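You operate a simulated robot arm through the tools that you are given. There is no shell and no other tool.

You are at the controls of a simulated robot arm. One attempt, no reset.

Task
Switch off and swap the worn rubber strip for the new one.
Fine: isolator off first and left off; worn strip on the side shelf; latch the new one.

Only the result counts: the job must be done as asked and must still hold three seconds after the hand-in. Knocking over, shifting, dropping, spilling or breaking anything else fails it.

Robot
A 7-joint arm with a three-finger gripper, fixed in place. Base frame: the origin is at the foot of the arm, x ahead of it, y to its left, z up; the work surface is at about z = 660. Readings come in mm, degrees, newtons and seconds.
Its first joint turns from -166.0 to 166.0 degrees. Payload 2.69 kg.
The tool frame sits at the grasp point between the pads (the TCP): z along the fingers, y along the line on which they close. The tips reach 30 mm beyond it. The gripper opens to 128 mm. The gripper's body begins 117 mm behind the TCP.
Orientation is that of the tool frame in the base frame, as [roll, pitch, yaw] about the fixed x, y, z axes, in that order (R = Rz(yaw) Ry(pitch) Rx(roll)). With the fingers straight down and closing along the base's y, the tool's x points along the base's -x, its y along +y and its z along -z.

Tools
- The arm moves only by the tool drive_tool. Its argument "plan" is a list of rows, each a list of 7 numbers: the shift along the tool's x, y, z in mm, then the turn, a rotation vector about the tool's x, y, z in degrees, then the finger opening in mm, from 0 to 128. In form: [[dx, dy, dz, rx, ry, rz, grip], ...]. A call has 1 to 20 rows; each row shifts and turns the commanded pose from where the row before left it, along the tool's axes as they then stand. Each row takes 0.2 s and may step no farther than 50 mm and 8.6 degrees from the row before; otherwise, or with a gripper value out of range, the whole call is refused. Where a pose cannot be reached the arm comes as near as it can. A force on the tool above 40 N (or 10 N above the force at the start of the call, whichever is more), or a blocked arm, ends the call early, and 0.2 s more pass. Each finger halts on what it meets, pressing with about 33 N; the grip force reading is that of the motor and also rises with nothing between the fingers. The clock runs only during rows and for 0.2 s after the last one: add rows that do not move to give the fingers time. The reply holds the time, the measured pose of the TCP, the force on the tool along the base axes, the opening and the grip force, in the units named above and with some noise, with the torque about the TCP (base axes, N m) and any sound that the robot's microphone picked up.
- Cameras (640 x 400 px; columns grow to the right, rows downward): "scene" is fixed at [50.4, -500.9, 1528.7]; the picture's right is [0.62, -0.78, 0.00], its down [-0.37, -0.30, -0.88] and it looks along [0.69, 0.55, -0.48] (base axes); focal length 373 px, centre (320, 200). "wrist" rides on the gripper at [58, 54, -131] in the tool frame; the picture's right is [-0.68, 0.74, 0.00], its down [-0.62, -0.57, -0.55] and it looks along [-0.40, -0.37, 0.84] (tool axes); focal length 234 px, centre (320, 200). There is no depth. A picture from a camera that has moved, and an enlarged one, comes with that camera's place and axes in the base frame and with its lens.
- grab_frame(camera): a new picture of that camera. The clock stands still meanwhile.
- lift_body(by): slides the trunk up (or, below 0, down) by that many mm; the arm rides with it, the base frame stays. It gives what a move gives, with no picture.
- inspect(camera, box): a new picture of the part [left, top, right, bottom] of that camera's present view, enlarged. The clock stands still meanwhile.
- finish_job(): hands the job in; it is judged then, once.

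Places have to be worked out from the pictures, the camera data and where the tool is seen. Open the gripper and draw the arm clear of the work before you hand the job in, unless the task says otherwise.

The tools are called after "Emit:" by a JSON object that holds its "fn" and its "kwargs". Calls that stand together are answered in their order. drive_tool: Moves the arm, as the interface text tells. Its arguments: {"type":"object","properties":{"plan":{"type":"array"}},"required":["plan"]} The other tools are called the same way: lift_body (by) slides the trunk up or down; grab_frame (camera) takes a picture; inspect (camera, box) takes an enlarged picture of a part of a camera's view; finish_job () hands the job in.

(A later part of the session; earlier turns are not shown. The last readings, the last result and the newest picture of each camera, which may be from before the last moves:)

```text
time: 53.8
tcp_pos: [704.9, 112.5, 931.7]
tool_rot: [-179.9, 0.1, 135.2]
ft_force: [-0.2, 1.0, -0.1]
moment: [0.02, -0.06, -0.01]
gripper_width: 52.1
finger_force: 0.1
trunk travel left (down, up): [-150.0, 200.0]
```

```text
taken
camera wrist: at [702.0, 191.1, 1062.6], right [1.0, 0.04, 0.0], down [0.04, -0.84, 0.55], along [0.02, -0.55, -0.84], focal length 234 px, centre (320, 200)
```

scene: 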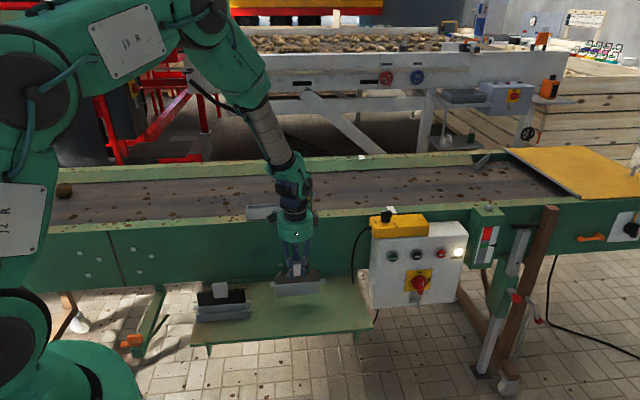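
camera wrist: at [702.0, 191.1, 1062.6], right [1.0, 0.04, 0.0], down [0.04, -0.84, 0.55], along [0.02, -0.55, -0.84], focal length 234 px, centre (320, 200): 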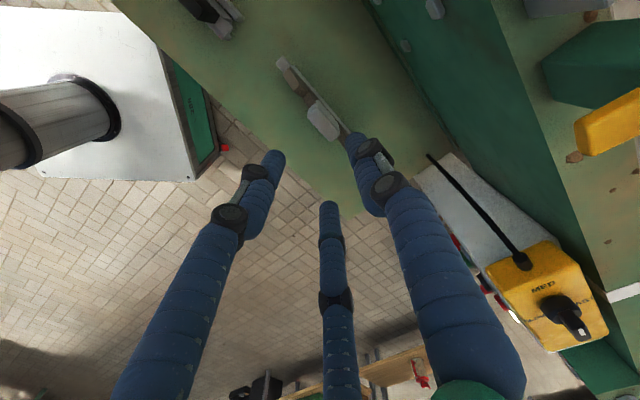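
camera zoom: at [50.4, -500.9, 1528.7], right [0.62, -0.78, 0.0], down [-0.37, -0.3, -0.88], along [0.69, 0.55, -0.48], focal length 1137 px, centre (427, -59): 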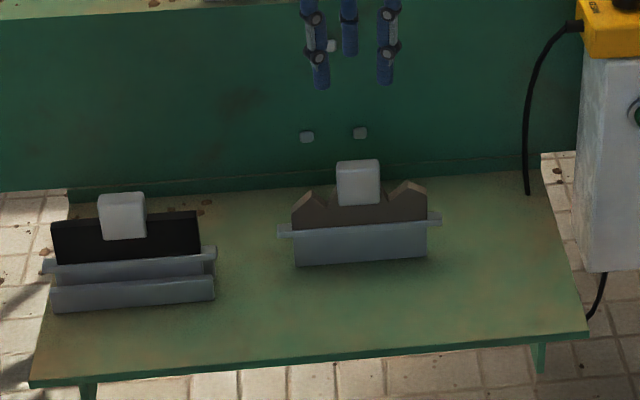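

The worn strip is upright and stable on the shelf. Now moving over to the new strip in its rack (tab near e1≈193, e2≈550) for a close look.

Emit:
{"fn": "drive_tool", "kwargs": {"plan": [[45.2, -6.6, 0, 0, 0, 0, 60], [45.2, -6.6, 0, 0, 0, 0, 60], [45.2, -6.6, 0, 0, 0, 0, 60], [45.2, -6.6, 0, 0, 0, 0, 60], [45.2, -6.6, 0, 0, 0, 0, 60], [0, 0, 0, 0, 0, 0, 60]]}}

Emit:
{"fn": "grab_frame", "kwargs": {"camera": "wrist"}}

Emit:
{"fn": "inspect", "kwargs": {"camera": "wrist", "box": [240, 60, 400, 200]}}

```text
time: 55.2
tcp_pos: [522.0, 249.0, 931.8]
tool_rot: [179.9, -0.1, 135.0]
ft_force: [0.3, -0.6, -0.8]
moment: [-0.04, -0.06, 0.0]
gripper_width: 60.0
finger_force: 0.0
trunk travel left (down, up): [-150.0, 200.0]
```

```text
taken
camera wrist: at [519.1, 327.7, 1062.5], right [1.0, 0.04, 0.0], down [0.04, -0.84, 0.55], along [0.02, -0.55, -0.84], focal length 234 px, centre (320, 200)
```

wrist: 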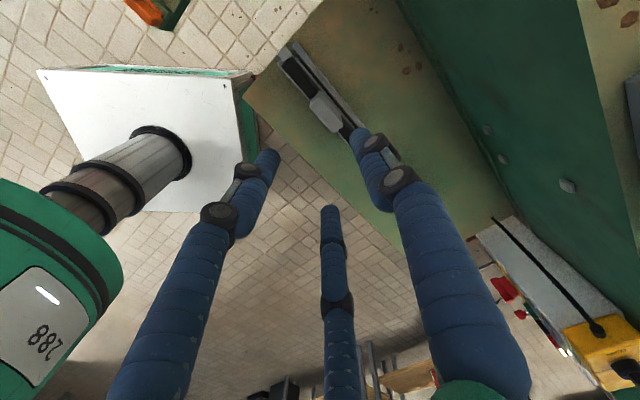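

```text
2.86 times, centred on (320, 130) of wrist
camera zoom: at [519.1, 327.7, 1062.5], right [1.0, 0.04, 0.0], down [0.04, -0.84, 0.55], along [0.02, -0.55, -0.84], focal length 669 px, centre (320, 400)
```

zoom: 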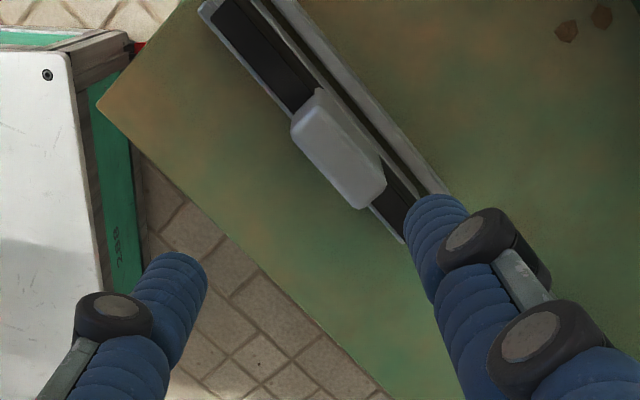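

Emit:
{"fn": "inspect", "kwargs": {"camera": "wrist", "box": [300, 80, 360, 140]}}

Emit:
{"fn": "inspect", "kwargs": {"camera": "wrist", "box": [270, 30, 350, 110]}}

Emit:
{"fn": "inspect", "kwargs": {"camera": "scene", "box": [190, 275, 260, 325]}}

```text
6.67 times, centred on (330, 110) of wrist
camera zoom: at [519.1, 327.7, 1062.5], right [1.0, 0.04, 0.0], down [0.04, -0.84, 0.55], along [0.02, -0.55, -0.84], focal length 1561 px, centre (253, 800)
```

zoom: 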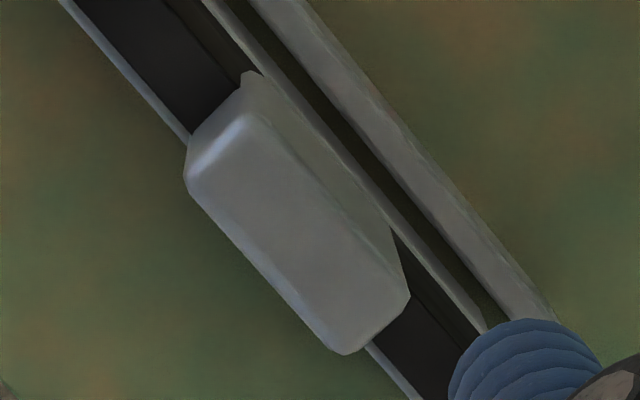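

```text
5.00 times, centred on (310, 70) of wrist
camera zoom: at [519.1, 327.7, 1062.5], right [1.0, 0.04, 0.0], down [0.04, -0.84, 0.55], along [0.02, -0.55, -0.84], focal length 1171 px, centre (370, 850)
```

zoom: 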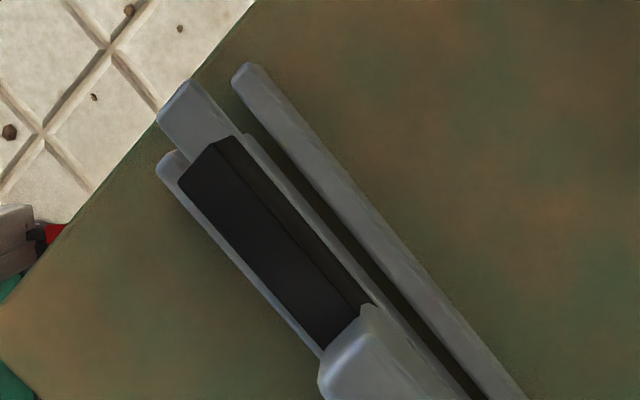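

```text
8.00 times, centred on (225, 300) of scene
camera zoom: at [50.4, -500.9, 1528.7], right [0.62, -0.78, 0.0], down [-0.37, -0.3, -0.88], along [0.69, 0.55, -0.48], focal length 2984 px, centre (1080, -600)
```

zoom: 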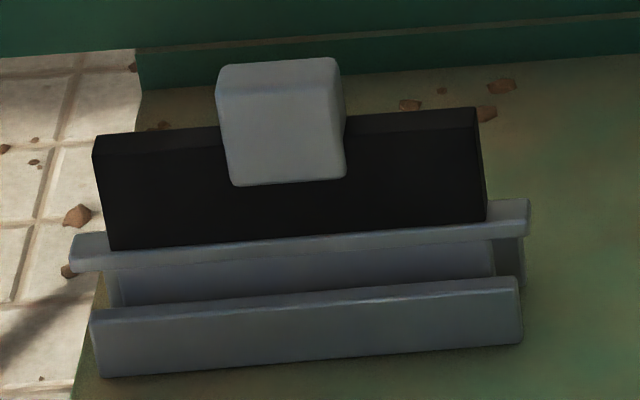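

The new strip stands upright in the rack, tab e1 170–209 with its front face at e2≈551.5, top z≈780 — same geometry as the worn one. Aligning above it with the same relative offset I used before (TCP e1≈188.6, e2≈554.8) and descending part way.

Emit:
{"fn": "drive_tool", "kwargs": {"plan": [[4.4, 9.6, 0, 0, 0, 0, 52], [0, 0, 45, 0, 0, 0, 52], [0, 0, 45, 0, 0, 0, 52], [0, 0, 0, 0, 0, 0, 52]]}}

Emit:
{"fn": "grab_frame", "kwargs": {"camera": "wrist"}}

Emit:
{"fn": "inspect", "kwargs": {"camera": "wrist", "box": [270, 100, 370, 200]}}

Emit:
{"fn": "inspect", "kwargs": {"camera": "scene", "box": [180, 240, 280, 330]}}

```text
time: 56.2
tcp_pos: [526.7, 258.5, 839.1]
tool_rot: [-179.9, 0.0, 134.9]
ft_force: [0.5, 0.0, 0.2]
moment: [-0.04, 0.03, 0.03]
gripper_width: 52.0
finger_force: 0.1
trunk travel left (down, up): [-150.0, 200.0]
```

```text
taken
camera wrist: at [523.3, 337.3, 970.1], right [1.0, 0.04, 0.0], down [0.04, -0.84, 0.55], along [0.02, -0.55, -0.84], focal length 234 px, centre (320, 200)
```

wrist: 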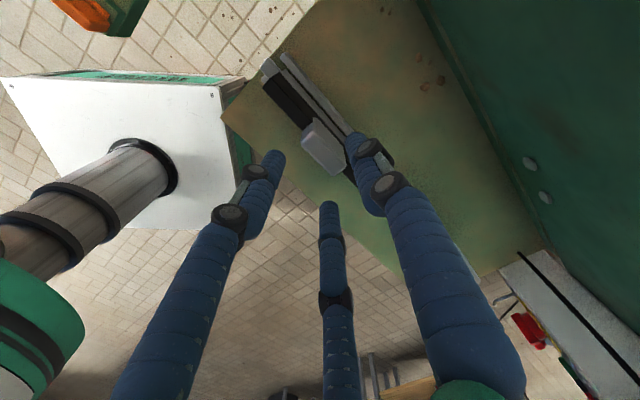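

```text
4.00 times, centred on (320, 150) of wrist
camera zoom: at [523.3, 337.3, 970.1], right [1.0, 0.04, 0.0], down [0.04, -0.84, 0.55], along [0.02, -0.55, -0.84], focal length 937 px, centre (320, 400)
```

zoom: 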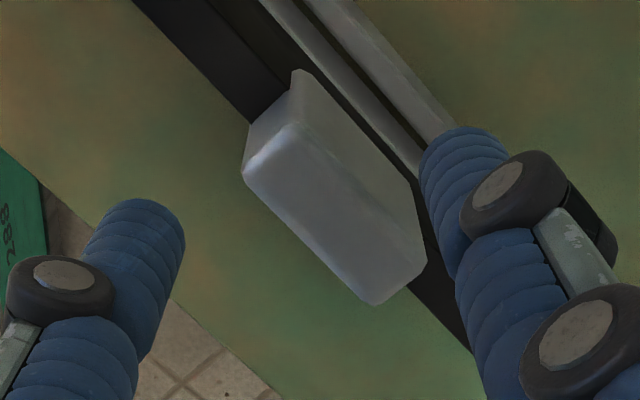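

```text
4.44 times, centred on (230, 285) of scene
camera zoom: at [50.4, -500.9, 1528.7], right [0.62, -0.78, 0.0], down [-0.37, -0.3, -0.88], along [0.69, 0.55, -0.48], focal length 1658 px, centre (720, -178)
```

zoom: 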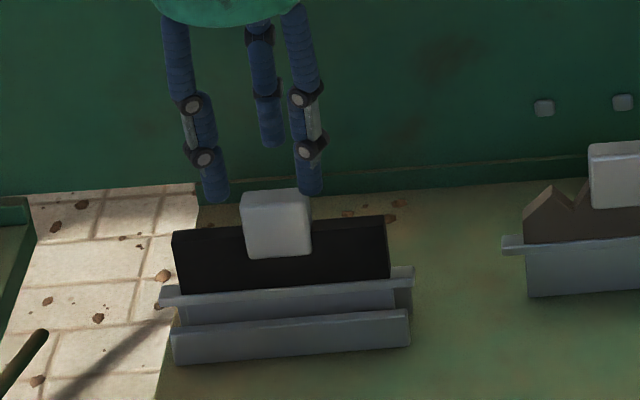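

Alignment is good (within ~1 mm). Descending to the same grip height (TCP z≈773.7) and closing gradually.

Emit:
{"fn": "drive_tool", "kwargs": {"plan": [[0, -0.7, 30, 0, 0, 0, 52], [0, 0, 25, 0, 0, 0, 52], [0, 0, 10.4, 0, 0, 0, 52], [0, 0, 0, 0, 0, 0, 52]]}}

Emit:
{"fn": "drive_tool", "kwargs": {"plan": [[0, 0, 0, 0, 0, 0, 40], [0, 0, 0, 0, 0, 0, 34], [0, 0, 0, 0, 0, 0, 30], [0, 0, 0, 0, 0, 0, 24], [0, 0, 0, 0, 0, 0, 18], [0, 0, 0, 0, 0, 0, 16]]}}

Emit:
{"fn": "inspect", "kwargs": {"camera": "scene", "box": [180, 240, 280, 330]}}

Emit:
{"fn": "inspect", "kwargs": {"camera": "wrist", "box": [220, 40, 420, 240]}}

```text
time: 57.2
tcp_pos: [525.2, 257.6, 774.1]
tool_rot: [-180.0, 0.0, 135.1]
ft_force: [0.6, -0.5, -0.6]
moment: [0.0, 0.01, 0.04]
gripper_width: 52.0
finger_force: 0.1
trunk travel left (down, up): [-150.0, 200.0]
```

```text
time: 58.6
tcp_pos: [525.4, 257.1, 775.1]
tool_rot: [-180.0, 0.0, 135.1]
ft_force: [0.4, -1.1, 0.2]
moment: [-0.02, 0.02, 0.04]
gripper_width: 27.9
finger_force: 33.3
trunk travel left (down, up): [-150.0, 200.0]
```

```text
4.44 times, centred on (230, 285) of scene
camera zoom: at [50.4, -500.9, 1528.7], right [0.62, -0.78, 0.0], down [-0.37, -0.3, -0.88], along [0.69, 0.55, -0.48], focal length 1658 px, centre (720, -178)
```

zoom: 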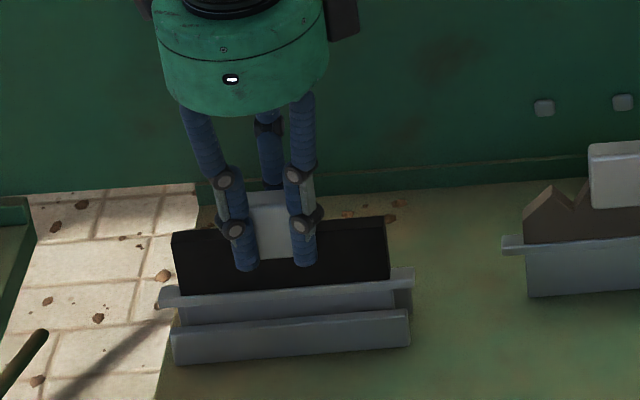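

```text
2.00 times, centred on (320, 140) of wrist
camera zoom: at [521.6, 336.3, 906.1], right [1.0, 0.04, 0.0], down [0.04, -0.84, 0.55], along [0.02, -0.55, -0.84], focal length 468 px, centre (320, 320)
```

zoom: 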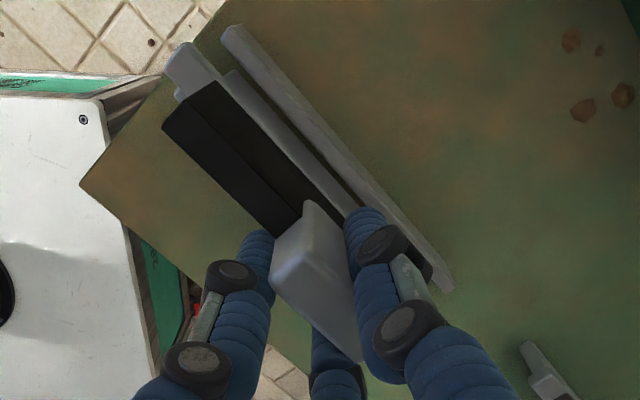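

Solid grip on the new strip (27.9 mm, 33 N, no side load), the same as the worn one. Lifting straight up out of the rack, slowly at first.

Emit:
{"fn": "drive_tool", "kwargs": {"plan": [[0, 0, -4, 0, 0, 0, 16], [0, 0, -8, 0, 0, 0, 16], [0, 0, -15, 0, 0, 0, 16], [0, 0, -25, 0, 0, 0, 16], [0, 0, -30, 0, 0, 0, 16], [0, 0, 0, 0, 0, 0, 16]]}}

Emit:
{"fn": "inspect", "kwargs": {"camera": "scene", "box": [180, 220, 280, 330]}}

Emit:
{"fn": "grab_frame", "kwargs": {"camera": "wrist"}}

```text
time: 60.0
tcp_pos: [522.2, 256.5, 856.4]
tool_rot: [-179.9, 0.0, 134.9]
ft_force: [-0.9, 0.4, -1.3]
moment: [0.02, -0.01, -0.04]
gripper_width: 27.7
finger_force: 33.3
trunk travel left (down, up): [-150.0, 200.0]
```

```text
3.64 times, centred on (230, 275) of scene
camera zoom: at [50.4, -500.9, 1528.7], right [0.62, -0.78, 0.0], down [-0.37, -0.3, -0.88], along [0.69, 0.55, -0.48], focal length 1356 px, centre (647, -73)
```

zoom: 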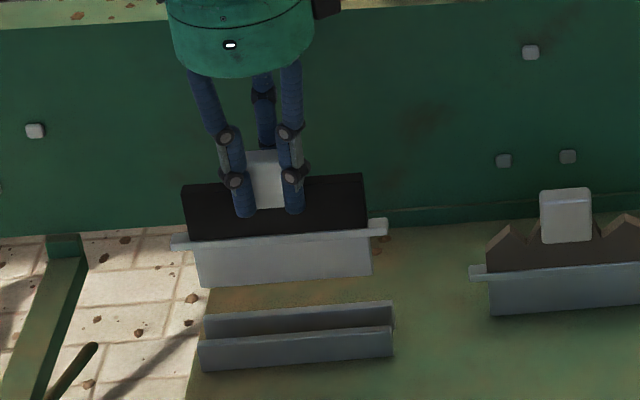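

```text
taken
camera wrist: at [519.9, 335.0, 987.9], right [1.0, 0.04, 0.0], down [0.04, -0.84, 0.55], along [0.02, -0.55, -0.84], focal length 234 px, centre (320, 200)
```

wrist: 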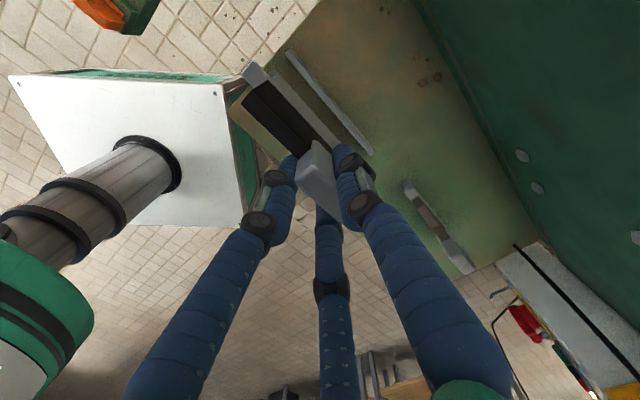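

The new strip is clear and the rack is undisturbed. Raising it high (z≈1170) and moving across to above the pocket.

Emit:
{"fn": "drive_tool", "kwargs": {"plan": [[0, 0, -45, 0, 0, 0, 16], [0, 0, -45, 0, 0, 0, 16], [0, 0, -45, 0, 0, 0, 16], [0, 0, -45, 0, 0, 0, 16], [0, 0, -45, 0, 0, 0, 16], [0, 0, -45, 0, 0, 0, 16], [0, 0, -44, 0, 0, 0, 16], [-27, 29.8, 0, 0, 0, 0, 16], [-27, 29.8, 0, 0, 0, 0, 16], [-27, 29.8, 0, 0, 0, 0, 16], [-27, 29.8, 0, 0, 0, 0, 16], [-27, 29.8, 0, 0, 0, 0, 16], [-26.5, 29.6, 0, 0, 0, 0, 16], [0, 0, 0, 0, 0, 0, 16]]}}

Emit:
{"fn": "grab_frame", "kwargs": {"camera": "wrist"}}

Emit:
{"fn": "inspect", "kwargs": {"camera": "scene", "box": [225, 100, 335, 225]}}

```text
time: 63.0
tcp_pos: [764.8, 268.7, 1171.4]
tool_rot: [-180.0, 0.1, 135.0]
ft_force: [0.1, -0.4, -3.3]
moment: [0.0, 0.11, -0.01]
gripper_width: 27.6
finger_force: 33.5
trunk travel left (down, up): [-150.0, 200.0]
```

```text
taken
camera wrist: at [761.4, 347.6, 1302.8], right [1.0, 0.04, 0.0], down [0.04, -0.84, 0.55], along [0.02, -0.55, -0.84], focal length 234 px, centre (320, 200)
```

wrist: 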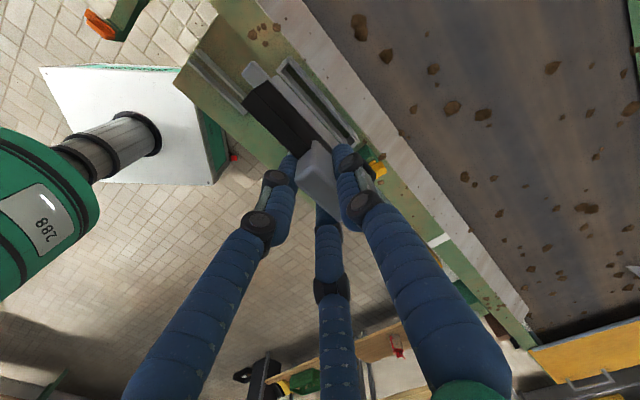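

```text
3.20 times, centred on (280, 162) of scene
camera zoom: at [50.4, -500.9, 1528.7], right [0.62, -0.78, 0.0], down [-0.37, -0.3, -0.88], along [0.69, 0.55, -0.48], focal length 1194 px, centre (448, 320)
```

zoom: 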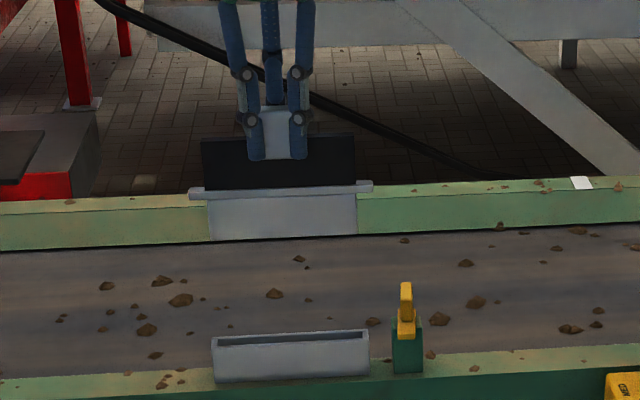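

Above the pocket (e1≈350.8, e2≈730.8; target ≈349.4, 729.2). Descending to where the tongue is ~12 mm above the pocket mouth, then checking alignment.

Emit:
{"fn": "drive_tool", "kwargs": {"plan": [[1.0, -1.2, 40, 0, 0, 0, 16], [0, 0, 40, 0, 0, 0, 16], [0, 0, 28, 0, 0, 0, 16], [0, 0, 0, 0, 0, 0, 16], [0, 0, 0, 0, 0, 0, 16]]}}

Emit:
{"fn": "drive_tool", "kwargs": {"plan": [[0, 0, 0, 0, 0, 0, 16]]}}

Emit:
{"fn": "drive_tool", "kwargs": {"plan": [[0, 0, 0, 0, 0, 0, 16]]}}

Emit:
{"fn": "inspect", "kwargs": {"camera": "scene", "box": [240, 160, 310, 225]}}

Emit:
{"fn": "inspect", "kwargs": {"camera": "wrist", "box": [230, 40, 390, 200]}}

```text
time: 64.2
tcp_pos: [762.0, 268.7, 1060.9]
tool_rot: [180.0, 0.0, 135.0]
ft_force: [0.3, -0.8, -2.3]
moment: [-0.02, -0.01, 0.02]
gripper_width: 27.9
finger_force: 32.7
trunk travel left (down, up): [-150.0, 200.0]
```

```text
time: 64.6
tcp_pos: [763.7, 268.9, 1061.7]
tool_rot: [-180.0, 0.0, 135.0]
ft_force: [0.6, 0.0, -2.0]
moment: [0.02, 0.05, 0.01]
gripper_width: 27.9
finger_force: 33.1
trunk travel left (down, up): [-150.0, 200.0]
```

```text
time: 65.0
tcp_pos: [762.6, 269.7, 1061.7]
tool_rot: [-180.0, 0.0, 135.1]
ft_force: [-0.1, -0.5, -2.6]
moment: [-0.02, 0.0, 0.01]
gripper_width: 27.8
finger_force: 33.4
trunk travel left (down, up): [-150.0, 200.0]
```

```text
6.15 times, centred on (275, 192) of scene
camera zoom: at [50.4, -500.9, 1528.7], right [0.62, -0.78, 0.0], down [-0.37, -0.3, -0.88], along [0.69, 0.55, -0.48], focal length 2295 px, centre (597, 246)
```

zoom: 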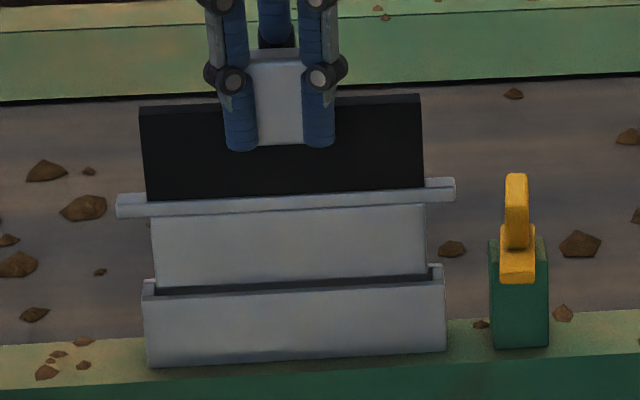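

```text
2.50 times, centred on (310, 120) of wrist
camera zoom: at [759.1, 348.3, 1192.9], right [1.0, 0.04, 0.0], down [0.04, -0.84, 0.55], along [0.02, -0.55, -0.84], focal length 585 px, centre (345, 400)
```

zoom: 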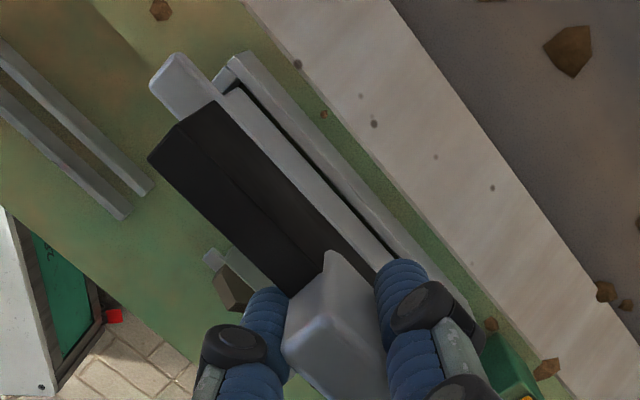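

Tongue and pocket line up laterally the same way the worn strip did (left gap ≈5.6 mm, right ≈10 mm to the outer ends). I'll lower gently into the pocket, watching the force.

Emit:
{"fn": "drive_tool", "kwargs": {"plan": [[0, -0.4, 5, 0, 0, 0, 16], [0, 0, 5, 0, 0, 0, 16], [0, 0, 5, 0, 0, 0, 16], [0, 0, 0, 0, 0, 0, 16]]}}

Emit:
{"fn": "inspect", "kwargs": {"camera": "scene", "box": [240, 160, 310, 225]}}

Emit:
{"fn": "inspect", "kwargs": {"camera": "wrist", "box": [260, 40, 360, 140]}}

```text
time: 66.0
tcp_pos: [763.9, 269.1, 1048.1]
tool_rot: [-180.0, 0.1, 135.0]
ft_force: [0.4, -0.2, -1.6]
moment: [0.02, 0.01, -0.02]
gripper_width: 27.7
finger_force: 33.2
trunk travel left (down, up): [-150.0, 200.0]
```

```text
6.15 times, centred on (275, 192) of scene
camera zoom: at [50.4, -500.9, 1528.7], right [0.62, -0.78, 0.0], down [-0.37, -0.3, -0.88], along [0.69, 0.55, -0.48], focal length 2295 px, centre (597, 246)
```

zoom: 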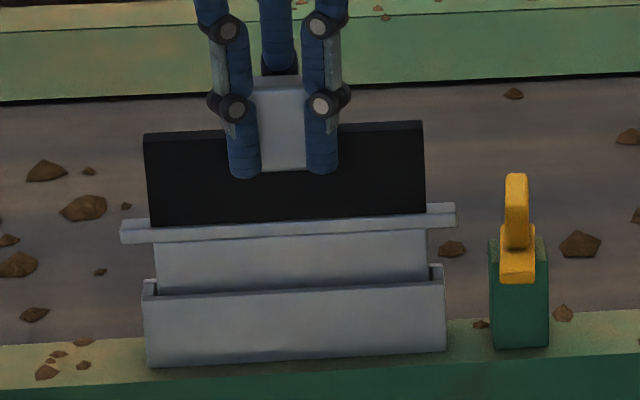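

```text
4.00 times, centred on (310, 90) of wrist
camera zoom: at [760.0, 348.3, 1177.8], right [1.0, 0.04, 0.0], down [0.04, -0.84, 0.55], along [0.02, -0.55, -0.84], focal length 937 px, centre (360, 640)
```

zoom: 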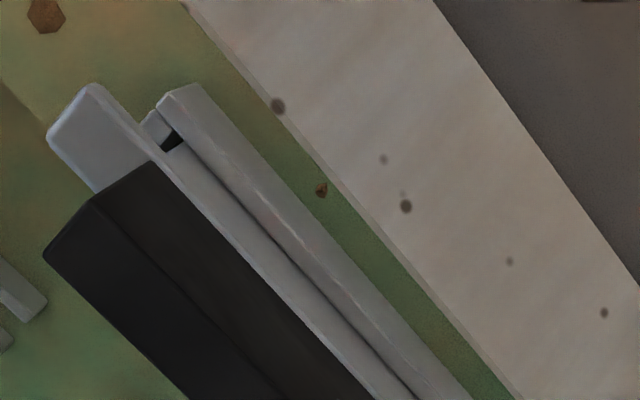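

No contact; the tongue is entering the pocket. Continuing down.

Emit:
{"fn": "drive_tool", "kwargs": {"plan": [[0, 0, 5, 0, 0, 0, 16], [0, 0, 5, 0, 0, 0, 16], [0, 0, 5, 0, 0, 0, 16], [0, 0, 0, 0, 0, 0, 16]]}}

Emit:
{"fn": "inspect", "kwargs": {"camera": "scene", "box": [240, 160, 310, 225]}}

```text
time: 67.0
tcp_pos: [763.2, 268.6, 1031.4]
tool_rot: [180.0, 0.0, 135.0]
ft_force: [-0.8, -2.5, -1.1]
moment: [-0.11, 0.12, -0.02]
gripper_width: 27.8
finger_force: 33.1
trunk travel left (down, up): [-150.0, 200.0]
```

```text
6.15 times, centred on (275, 192) of scene
camera zoom: at [50.4, -500.9, 1528.7], right [0.62, -0.78, 0.0], down [-0.37, -0.3, -0.88], along [0.69, 0.55, -0.48], focal length 2295 px, centre (597, 246)
```

zoom: 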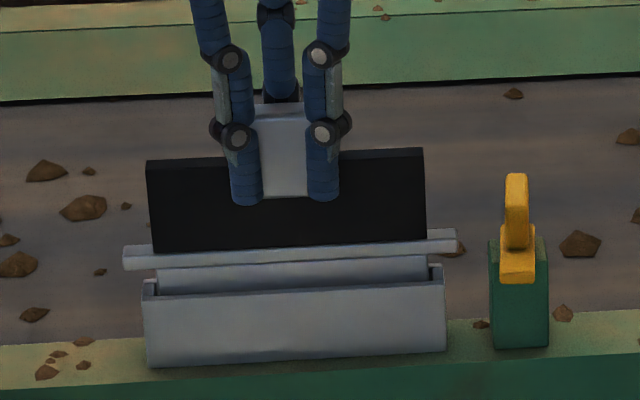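

Going in smoothly. The last ~12 mm to the seat in small steps.

Emit:
{"fn": "drive_tool", "kwargs": {"plan": [[0, 0, 4, 0, 0, 0, 16], [0, 0, 4, 0, 0, 0, 16], [0, 0, 2.5, 0, 0, 0, 16], [0, 0, 0, 0, 0, 0, 16]]}}

Emit:
{"fn": "inspect", "kwargs": {"camera": "scene", "box": [240, 160, 310, 225]}}

```text
time: 68.0
tcp_pos: [762.1, 268.6, 1021.2]
tool_rot: [-180.0, 0.0, 135.0]
ft_force: [0.3, 0.0, -1.9]
moment: [-0.01, 0.01, -0.03]
gripper_width: 27.7
finger_force: 33.6
trunk travel left (down, up): [-150.0, 200.0]
```

```text
6.15 times, centred on (275, 192) of scene
camera zoom: at [50.4, -500.9, 1528.7], right [0.62, -0.78, 0.0], down [-0.37, -0.3, -0.88], along [0.69, 0.55, -0.48], focal length 2295 px, centre (597, 246)
```

zoom: 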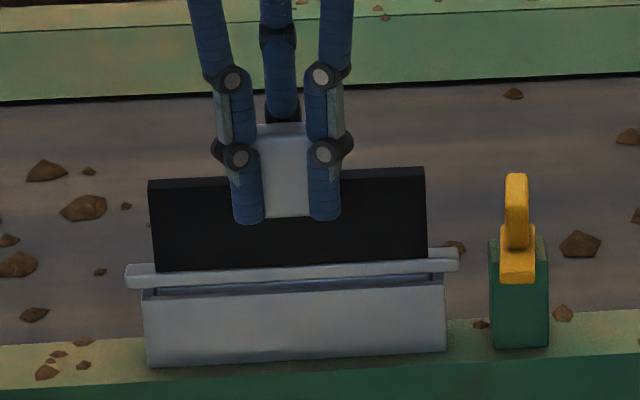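

About 1–2 mm left to the seat. Stepping down until a light contact force appears.

Emit:
{"fn": "drive_tool", "kwargs": {"plan": [[0, 0, 1.2, 0, 0, 0, 16], [0, 0, 0, 0, 0, 0, 16]]}}

Emit:
{"fn": "drive_tool", "kwargs": {"plan": [[0, 0, 1.2, 0, 0, 0, 16], [0, 0, 0, 0, 0, 0, 16]]}}

Emit:
{"fn": "inspect", "kwargs": {"camera": "scene", "box": [240, 160, 310, 225]}}

```text
time: 68.6
tcp_pos: [763.6, 267.6, 1020.6]
tool_rot: [179.9, 0.0, 135.0]
ft_force: [0.1, -0.6, -2.0]
moment: [0.0, 0.0, 0.0]
gripper_width: 27.9
finger_force: 33.4
trunk travel left (down, up): [-150.0, 200.0]
```

```text
time: 69.2
tcp_pos: [763.9, 269.4, 1019.5]
tool_rot: [179.9, 0.1, 135.0]
ft_force: [-2.1, -1.6, 10.9]
moment: [0.22, 0.48, 0.07]
gripper_width: 27.8
finger_force: 32.8
trunk travel left (down, up): [-150.0, 200.0]
```

```text
6.15 times, centred on (275, 192) of scene
camera zoom: at [50.4, -500.9, 1528.7], right [0.62, -0.78, 0.0], down [-0.37, -0.3, -0.88], along [0.69, 0.55, -0.48], focal length 2295 px, centre (597, 246)
```

zoom: 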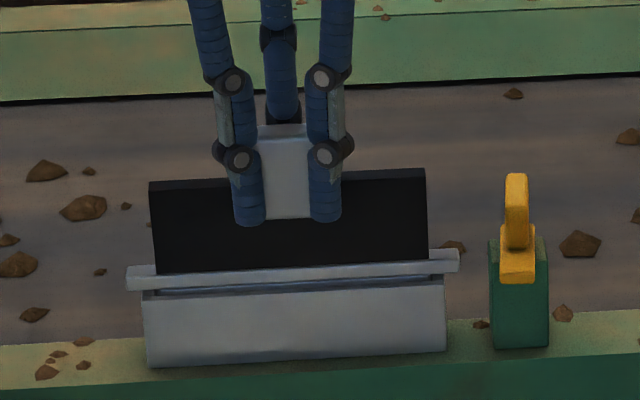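

Seated: +11 N contact and the bar sits at the same height as the worn one did. Unloading slightly, opening, and rising straight up.

Emit:
{"fn": "drive_tool", "kwargs": {"plan": [[0, 0, -0.6, 0, 0, 0, 16], [0, 0, 0, 0, 0, 0, 29], [0, 0, 0, 0, 0, 0, 34], [0, 0, 0, 0, 0, 0, 42], [0, 0, 0, 0, 0, 0, 52], [0, 0, -10, 0, 0, 0, 52], [0, 0, -25, 0, 0, 0, 52], [0, 0, -40, 0, 0, 0, 52], [0, 0, -40, 0, 0, 0, 52], [0, 0, 0, 0, 0, 0, 52]]}}

Emit:
{"fn": "inspect", "kwargs": {"camera": "scene", "box": [240, 160, 310, 225]}}

Emit:
{"fn": "grab_frame", "kwargs": {"camera": "wrist"}}

```text
time: 71.4
tcp_pos: [765.2, 268.5, 1135.7]
tool_rot: [180.0, -0.1, 135.0]
ft_force: [0.8, -0.6, 0.5]
moment: [-0.01, -0.04, 0.01]
gripper_width: 51.8
finger_force: 0.1
trunk travel left (down, up): [-150.0, 200.0]
```

```text
6.15 times, centred on (275, 192) of scene
camera zoom: at [50.4, -500.9, 1528.7], right [0.62, -0.78, 0.0], down [-0.37, -0.3, -0.88], along [0.69, 0.55, -0.48], focal length 2295 px, centre (597, 246)
```

zoom: 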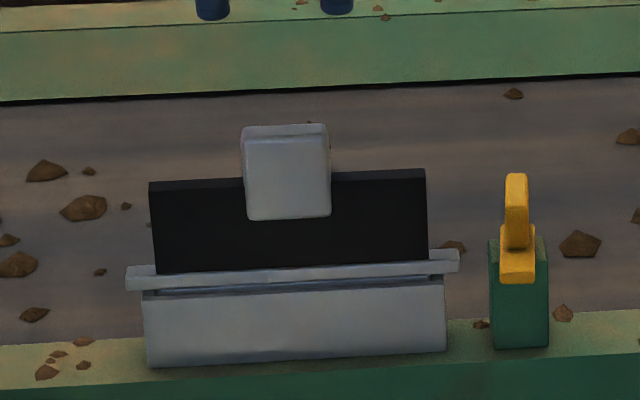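

```text
taken
camera wrist: at [760.8, 347.1, 1265.7], right [1.0, 0.04, 0.0], down [0.04, -0.84, 0.55], along [0.02, -0.55, -0.84], focal length 234 px, centre (320, 200)
```

wrist: 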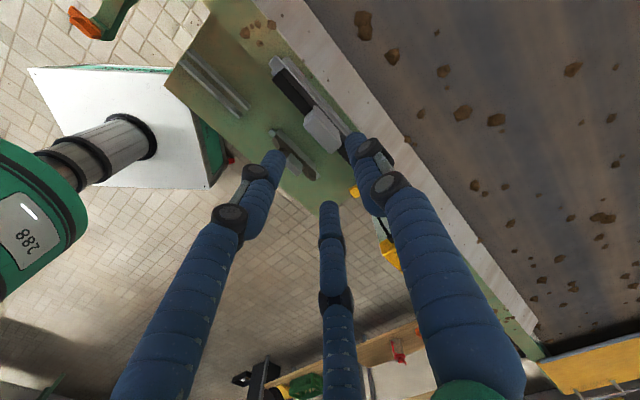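

The new strip is seated and standing freely in the pocket. Moving over the latch and turning the hand back to the orientation used when opening it.

Emit:
{"fn": "drive_tool", "kwargs": {"plan": [[-40, 0.8, 0, 0, 0, 0, 50], [-40, 0.8, 0, 0, 0, 0, 50], [-41, 0.8, 0, 0, 0, 0, 50], [0, 0, 0, 0, 0, -8.2, 50], [0, 0, 0, 0, 0, -8.2, 50], [0, 0, 0, 0, 0, -8.2, 50], [0, 0, 0, 0, 0, -8.2, 50], [0, 0, 0, 0, 0, -8.2, 50], [0, 0, 0, 0, 0, -8.2, 50], [0, 0, 0, 0, 0, -8.2, 50], [0, 0, 0, 0, 0, -8.2, 50], [0, 0, 0, 0, 0, -8.2, 50], [0, 0, 0, 0, 0, -8.2, 50], [0, 0, 0, 0, 0, -8.0, 50], [0, 0, 0, 0, 0, 0, 50]]}}

Emit:
{"fn": "grab_frame", "kwargs": {"camera": "wrist"}}

Emit:
{"fn": "inspect", "kwargs": {"camera": "wrist", "box": [270, 70, 370, 170]}}

```text
time: 74.6
tcp_pos: [852.0, 184.4, 1134.8]
tool_rot: [-180.0, -0.1, -134.9]
ft_force: [0.0, 0.3, 0.6]
moment: [-0.04, 0.03, 0.01]
gripper_width: 50.2
finger_force: 0.1
trunk travel left (down, up): [-150.0, 200.0]
```

```text
taken
camera wrist: at [771.7, 180.8, 1265.5], right [-0.04, 1.0, 0.0], down [0.84, 0.04, 0.55], along [0.55, 0.02, -0.84], focal length 234 px, centre (320, 200)
```

wrist: 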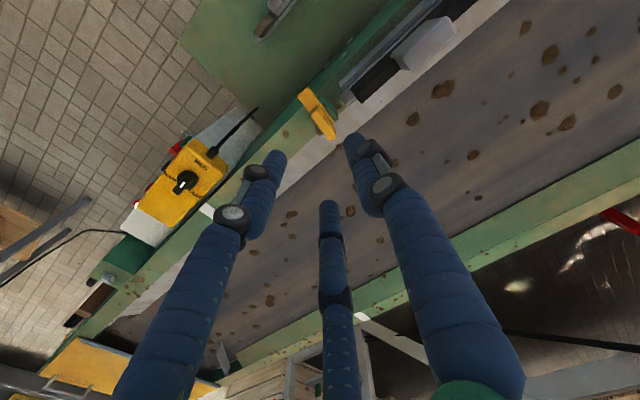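

```text
4.00 times, centred on (320, 120) of wrist
camera zoom: at [771.7, 180.8, 1265.5], right [-0.04, 1.0, 0.0], down [0.84, 0.04, 0.55], along [0.55, 0.02, -0.84], focal length 937 px, centre (320, 520)
```

zoom: 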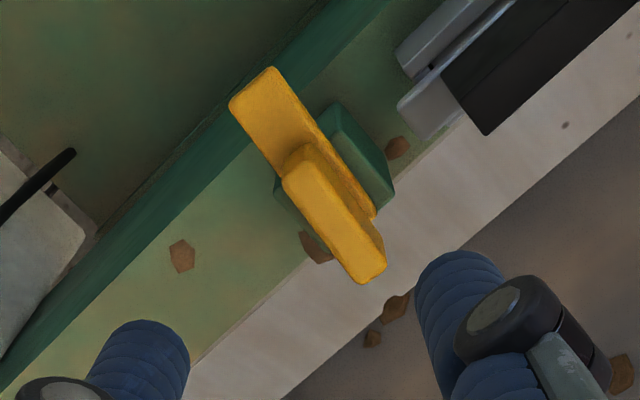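

The latch block is at about 85° (centre near e1≈466, e2≈733.4). I'll match its angle (+4.5°), descend over it, and grip as before.

Emit:
{"fn": "drive_tool", "kwargs": {"plan": [[-0.2, 1.7, 0, 0, 0, 4.5, 44], [0, 0, 45, 0, 0, 0, 44], [0, 0, 45, 0, 0, 0, 44], [0, 0, 38, 0, 0, 0, 44], [0, 0, 9, 0, 0, 0, 44], [0, 0, 0, 0, 0, 0, 44]]}}

Emit:
{"fn": "inspect", "kwargs": {"camera": "scene", "box": [265, 150, 345, 220]}}

Emit:
{"fn": "inspect", "kwargs": {"camera": "wrist", "box": [240, 80, 400, 240]}}

```text
time: 76.0
tcp_pos: [848.4, 185.3, 997.6]
tool_rot: [-180.0, -0.1, -139.5]
ft_force: [1.4, -0.1, -0.2]
moment: [-0.03, 0.01, 0.02]
gripper_width: 44.0
finger_force: 0.0
trunk travel left (down, up): [-150.0, 200.0]
```

```text
5.71 times, centred on (305, 185) of scene
camera zoom: at [50.4, -500.9, 1528.7], right [0.62, -0.78, 0.0], down [-0.37, -0.3, -0.88], along [0.69, 0.55, -0.48], focal length 2131 px, centre (406, 286)
```

zoom: 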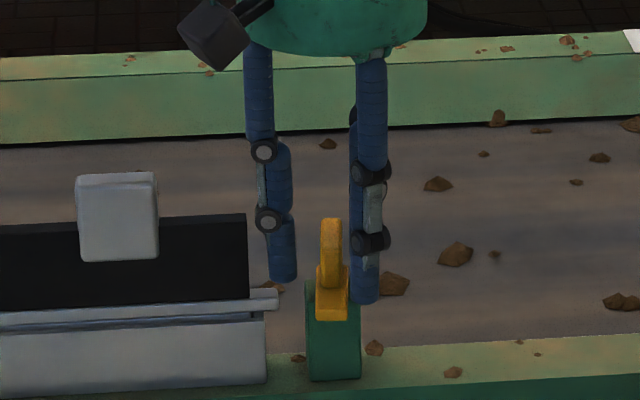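

```text
2.50 times, centred on (320, 160) of wrist
camera zoom: at [769.0, 187.4, 1127.4], right [0.04, 1.0, 0.0], down [0.84, -0.03, 0.55], along [0.55, -0.02, -0.84], focal length 585 px, centre (320, 300)
```

zoom: 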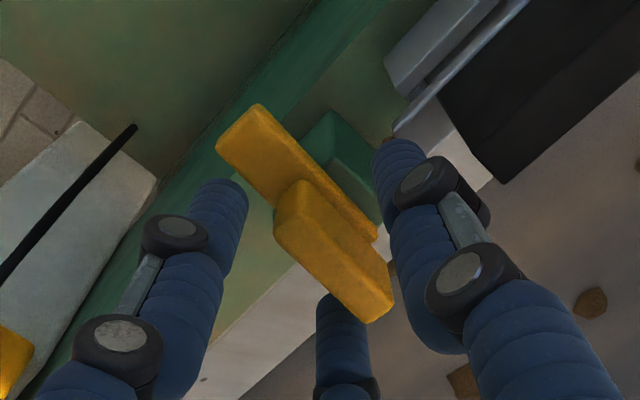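

Fingers straddle the block well. A small correction, then closing.

Emit:
{"fn": "drive_tool", "kwargs": {"plan": [[-1.5, -0.8, 0, 0, 0, 0, 36], [0, 0, 0, 0, 0, 0, 30], [0, 0, 0, 0, 0, 0, 24], [0, 0, 0, 0, 0, 0, 18], [0, 0, 0, 0, 0, 0, 12], [0, 0, 0, 0, 0, 0, 12]]}}

Emit:
{"fn": "drive_tool", "kwargs": {"plan": [[0, 0, 0, 0, 0, 0, 12]]}}

Emit:
{"fn": "inspect", "kwargs": {"camera": "scene", "box": [265, 150, 345, 220]}}

```text
time: 77.4
tcp_pos: [851.4, 184.8, 996.2]
tool_rot: [-180.0, 0.0, -139.5]
ft_force: [14.4, -8.2, 0.9]
moment: [-0.12, -0.15, -0.05]
gripper_width: 20.2
finger_force: 45.4
trunk travel left (down, up): [-150.0, 200.0]
```

```text
time: 77.8
tcp_pos: [850.9, 185.5, 997.2]
tool_rot: [180.0, 0.0, -139.5]
ft_force: [15.6, -12.7, 1.7]
moment: [-0.34, -0.01, -0.08]
gripper_width: 20.3
finger_force: 45.0
trunk travel left (down, up): [-150.0, 200.0]
```

```text
5.71 times, centred on (305, 185) of scene
camera zoom: at [50.4, -500.9, 1528.7], right [0.62, -0.78, 0.0], down [-0.37, -0.3, -0.88], along [0.69, 0.55, -0.48], focal length 2131 px, centre (406, 286)
```

zoom: 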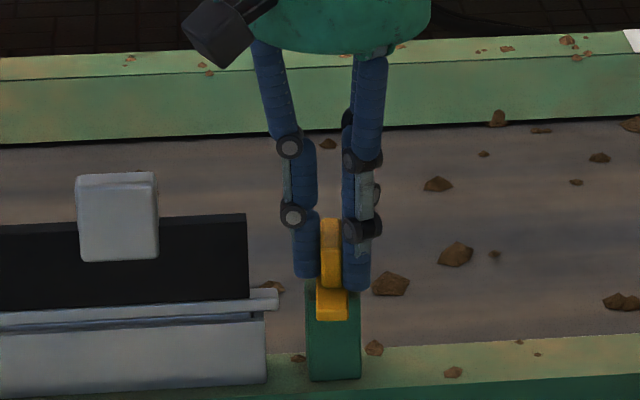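

Gripped (20 mm, 45 N) with a ~19 N sideways preload; I'll relieve it by 1.5 mm and start turning the latch back clockwise about its pivot, checking halfway.

Emit:
{"fn": "drive_tool", "kwargs": {"plan": [[0, -1.5, 0, 0, 0, 0, 12], [0.57, 0.04, 0, 0, 0, 7.5, 12], [0.57, 0.04, 0, 0, 0, 7.5, 12], [0.57, 0.04, 0, 0, 0, 7.5, 12], [0, 0, 0, 0, 0, 0, 12]]}}

Emit:
{"fn": "inspect", "kwargs": {"camera": "scene", "box": [265, 150, 345, 220]}}

```text
time: 79.0
tcp_pos: [849.3, 184.7, 995.6]
tool_rot: [-180.0, -0.1, -162.0]
ft_force: [-12.6, -2.6, 4.9]
moment: [-0.04, 0.94, 0.11]
gripper_width: 20.3
finger_force: 45.0
trunk travel left (down, up): [-150.0, 200.0]
```

```text
5.71 times, centred on (305, 185) of scene
camera zoom: at [50.4, -500.9, 1528.7], right [0.62, -0.78, 0.0], down [-0.37, -0.3, -0.88], along [0.69, 0.55, -0.48], focal length 2131 px, centre (406, 286)
```

zoom: 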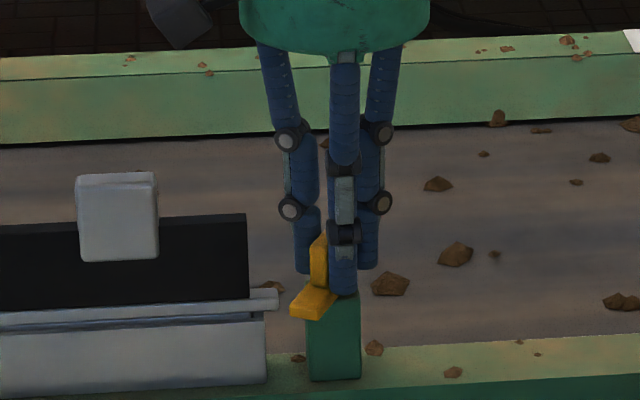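

Turning fine (63° remaining) with small side forces. Continuing with a slight correction.

Emit:
{"fn": "drive_tool", "kwargs": {"plan": [[1.5, 0.2, 0, 0, 0, 7.5, 12], [0.57, 0.04, 0, 0, 0, 7.5, 12], [0.57, 0.04, 0, 0, 0, 7.5, 12], [0.57, 0.04, 0, 0, 0, 7.5, 12], [0, 0, 0, 0, 0, 0, 12]]}}

Emit:
{"fn": "inspect", "kwargs": {"camera": "scene", "box": [265, 150, 345, 220]}}

```text
time: 80.2
tcp_pos: [847.0, 185.2, 997.5]
tool_rot: [-179.9, 0.0, 168.0]
ft_force: [-12.6, 11.6, -4.8]
moment: [0.43, 0.08, 0.07]
gripper_width: 20.1
finger_force: 44.8
trunk travel left (down, up): [-150.0, 200.0]
```

```text
5.71 times, centred on (305, 185) of scene
camera zoom: at [50.4, -500.9, 1528.7], right [0.62, -0.78, 0.0], down [-0.37, -0.3, -0.88], along [0.69, 0.55, -0.48], focal length 2131 px, centre (406, 286)
```

zoom: 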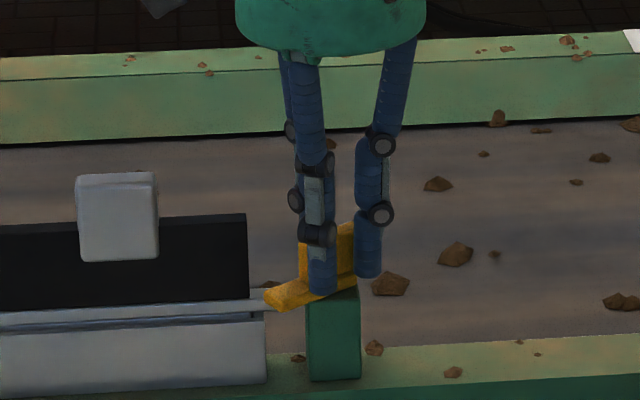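

33° remaining; relieving the side load and turning the arm over the strip's bar end.

Emit:
{"fn": "drive_tool", "kwargs": {"plan": [[1.6, 0.7, 0, 0, 0, 7.5, 12], [0.57, 0.04, 0, 0, 0, 7.5, 12], [0, 0, 0, 0, 0, 0, 12]]}}

Emit:
{"fn": "inspect", "kwargs": {"camera": "scene", "box": [265, 150, 345, 220]}}

```text
time: 81.0
tcp_pos: [846.2, 185.8, 997.5]
tool_rot: [-180.0, 0.0, 152.9]
ft_force: [-7.3, 3.9, -5.2]
moment: [0.36, 0.12, 0.04]
gripper_width: 20.3
finger_force: 45.2
trunk travel left (down, up): [-150.0, 200.0]
```

```text
5.71 times, centred on (305, 185) of scene
camera zoom: at [50.4, -500.9, 1528.7], right [0.62, -0.78, 0.0], down [-0.37, -0.3, -0.88], along [0.69, 0.55, -0.48], focal length 2131 px, centre (406, 286)
```

zoom: 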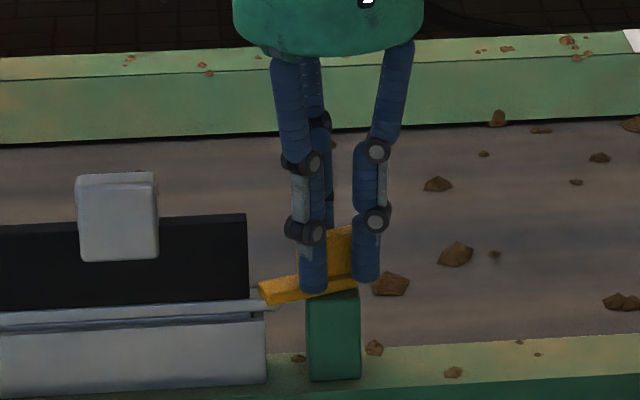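

Emit:
{"fn": "drive_tool", "kwargs": {"plan": [[0.9, 0.2, 0, 0, 0, 7.5, 12], [0.57, 0.04, 0, 0, 0, 7.5, 12], [0.2, 0, 0, 0, 0, 3, 12], [0, 0, 0, 0, 0, 0, 12]]}}

Emit:
{"fn": "inspect", "kwargs": {"camera": "scene", "box": [265, 150, 345, 220]}}

Emit:
{"fn": "inspect", "kwargs": {"camera": "wrist", "box": [240, 60, 400, 220]}}

```text
time: 82.0
tcp_pos: [844.7, 186.2, 996.3]
tool_rot: [-180.0, 0.1, 134.9]
ft_force: [9.1, 6.1, -7.3]
moment: [0.05, -0.44, 0.02]
gripper_width: 20.2
finger_force: 45.2
trunk travel left (down, up): [-150.0, 200.0]
```

```text
5.71 times, centred on (305, 185) of scene
camera zoom: at [50.4, -500.9, 1528.7], right [0.62, -0.78, 0.0], down [-0.37, -0.3, -0.88], along [0.69, 0.55, -0.48], focal length 2131 px, centre (406, 286)
```

zoom: 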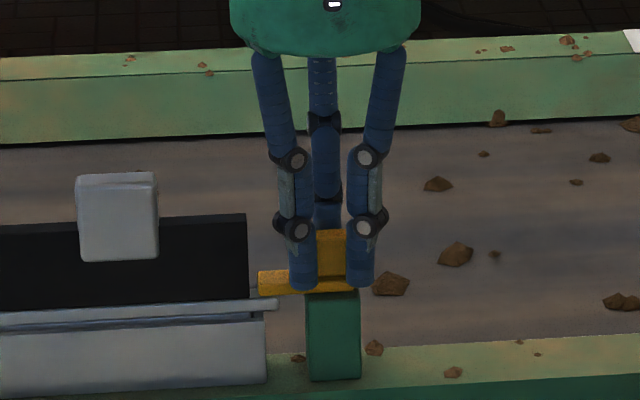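

```text
2.50 times, centred on (320, 140) of wrist
camera zoom: at [841.4, 265.5, 1127.8], right [1.0, 0.04, 0.0], down [0.03, -0.84, 0.55], along [0.02, -0.55, -0.84], focal length 585 px, centre (320, 350)
```

zoom: 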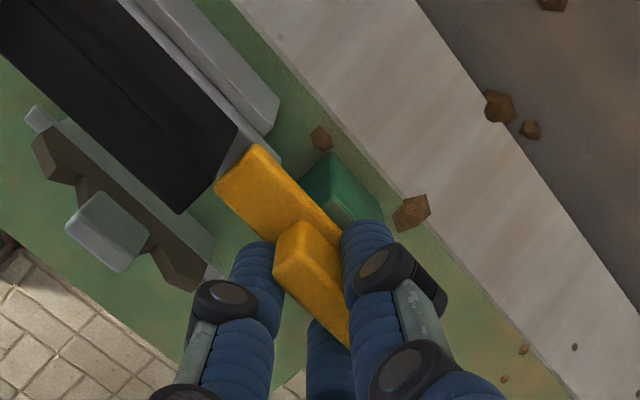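

The latch arm is back over the strip's bar end, matching its original pose. Releasing and lifting clear.

Emit:
{"fn": "drive_tool", "kwargs": {"plan": [[0, 0, 0, 0, 0, 0, 26], [0, 0, 0, 0, 0, 0, 34], [0, 0, 0, 0, 0, 0, 44], [0, 0, -15, 0, 0, 0, 44], [0, 0, -35, 0, 0, 0, 44], [0, 0, -40, 0, 0, 0, 44], [0, 0, -40, 0, 0, 0, 60], [0, 0, 0, 0, 0, 0, 60]]}}

Emit:
{"fn": "inspect", "kwargs": {"camera": "wrist", "box": [260, 60, 360, 160]}}

Emit:
{"fn": "inspect", "kwargs": {"camera": "scene", "box": [240, 170, 320, 220]}}

Emit:
{"fn": "inspect", "kwargs": {"camera": "scene", "box": [288, 180, 318, 220]}}

```text
time: 83.8
tcp_pos: [843.4, 186.3, 1128.3]
tool_rot: [180.0, -0.1, 135.1]
ft_force: [-0.6, -0.4, 0.6]
moment: [-0.01, -0.04, 0.02]
gripper_width: 59.9
finger_force: 0.0
trunk travel left (down, up): [-150.0, 200.0]
```

```text
4.00 times, centred on (310, 110) of wrist
camera zoom: at [838.8, 266.0, 1259.6], right [1.0, 0.04, 0.0], down [0.04, -0.84, 0.55], along [0.02, -0.55, -0.84], focal length 937 px, centre (360, 560)
```

zoom: 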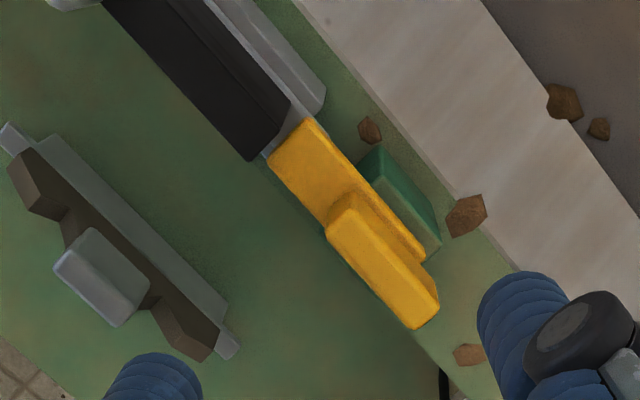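

```text
8.00 times, centred on (280, 195) of scene
camera zoom: at [50.4, -500.9, 1528.7], right [0.62, -0.78, 0.0], down [-0.37, -0.3, -0.88], along [0.69, 0.55, -0.48], focal length 2984 px, centre (640, 240)
```

zoom: 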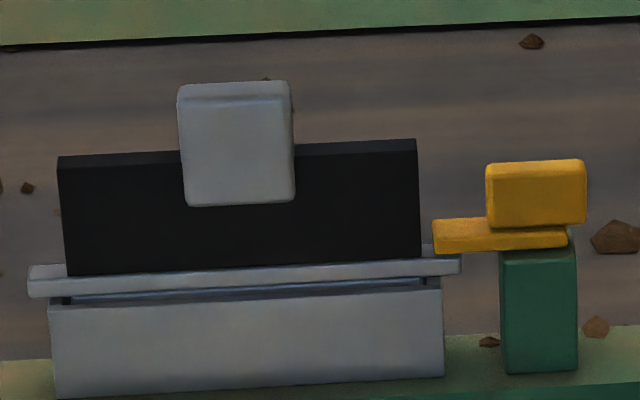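

```text
10.00 times, centred on (303, 200) of scene
camera zoom: at [50.4, -500.9, 1528.7], right [0.62, -0.78, 0.0], down [-0.37, -0.3, -0.88], along [0.69, 0.55, -0.48], focal length 3730 px, centre (490, 200)
```

zoom: 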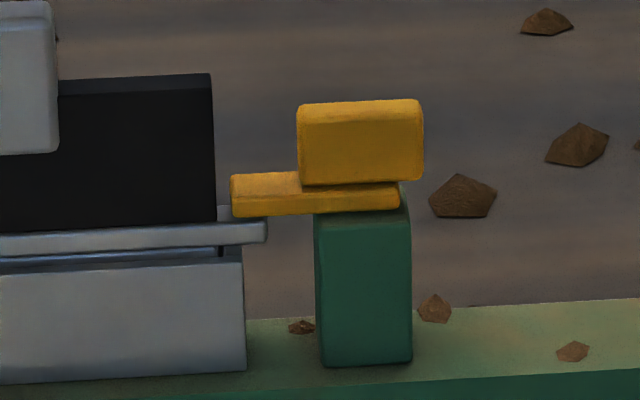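

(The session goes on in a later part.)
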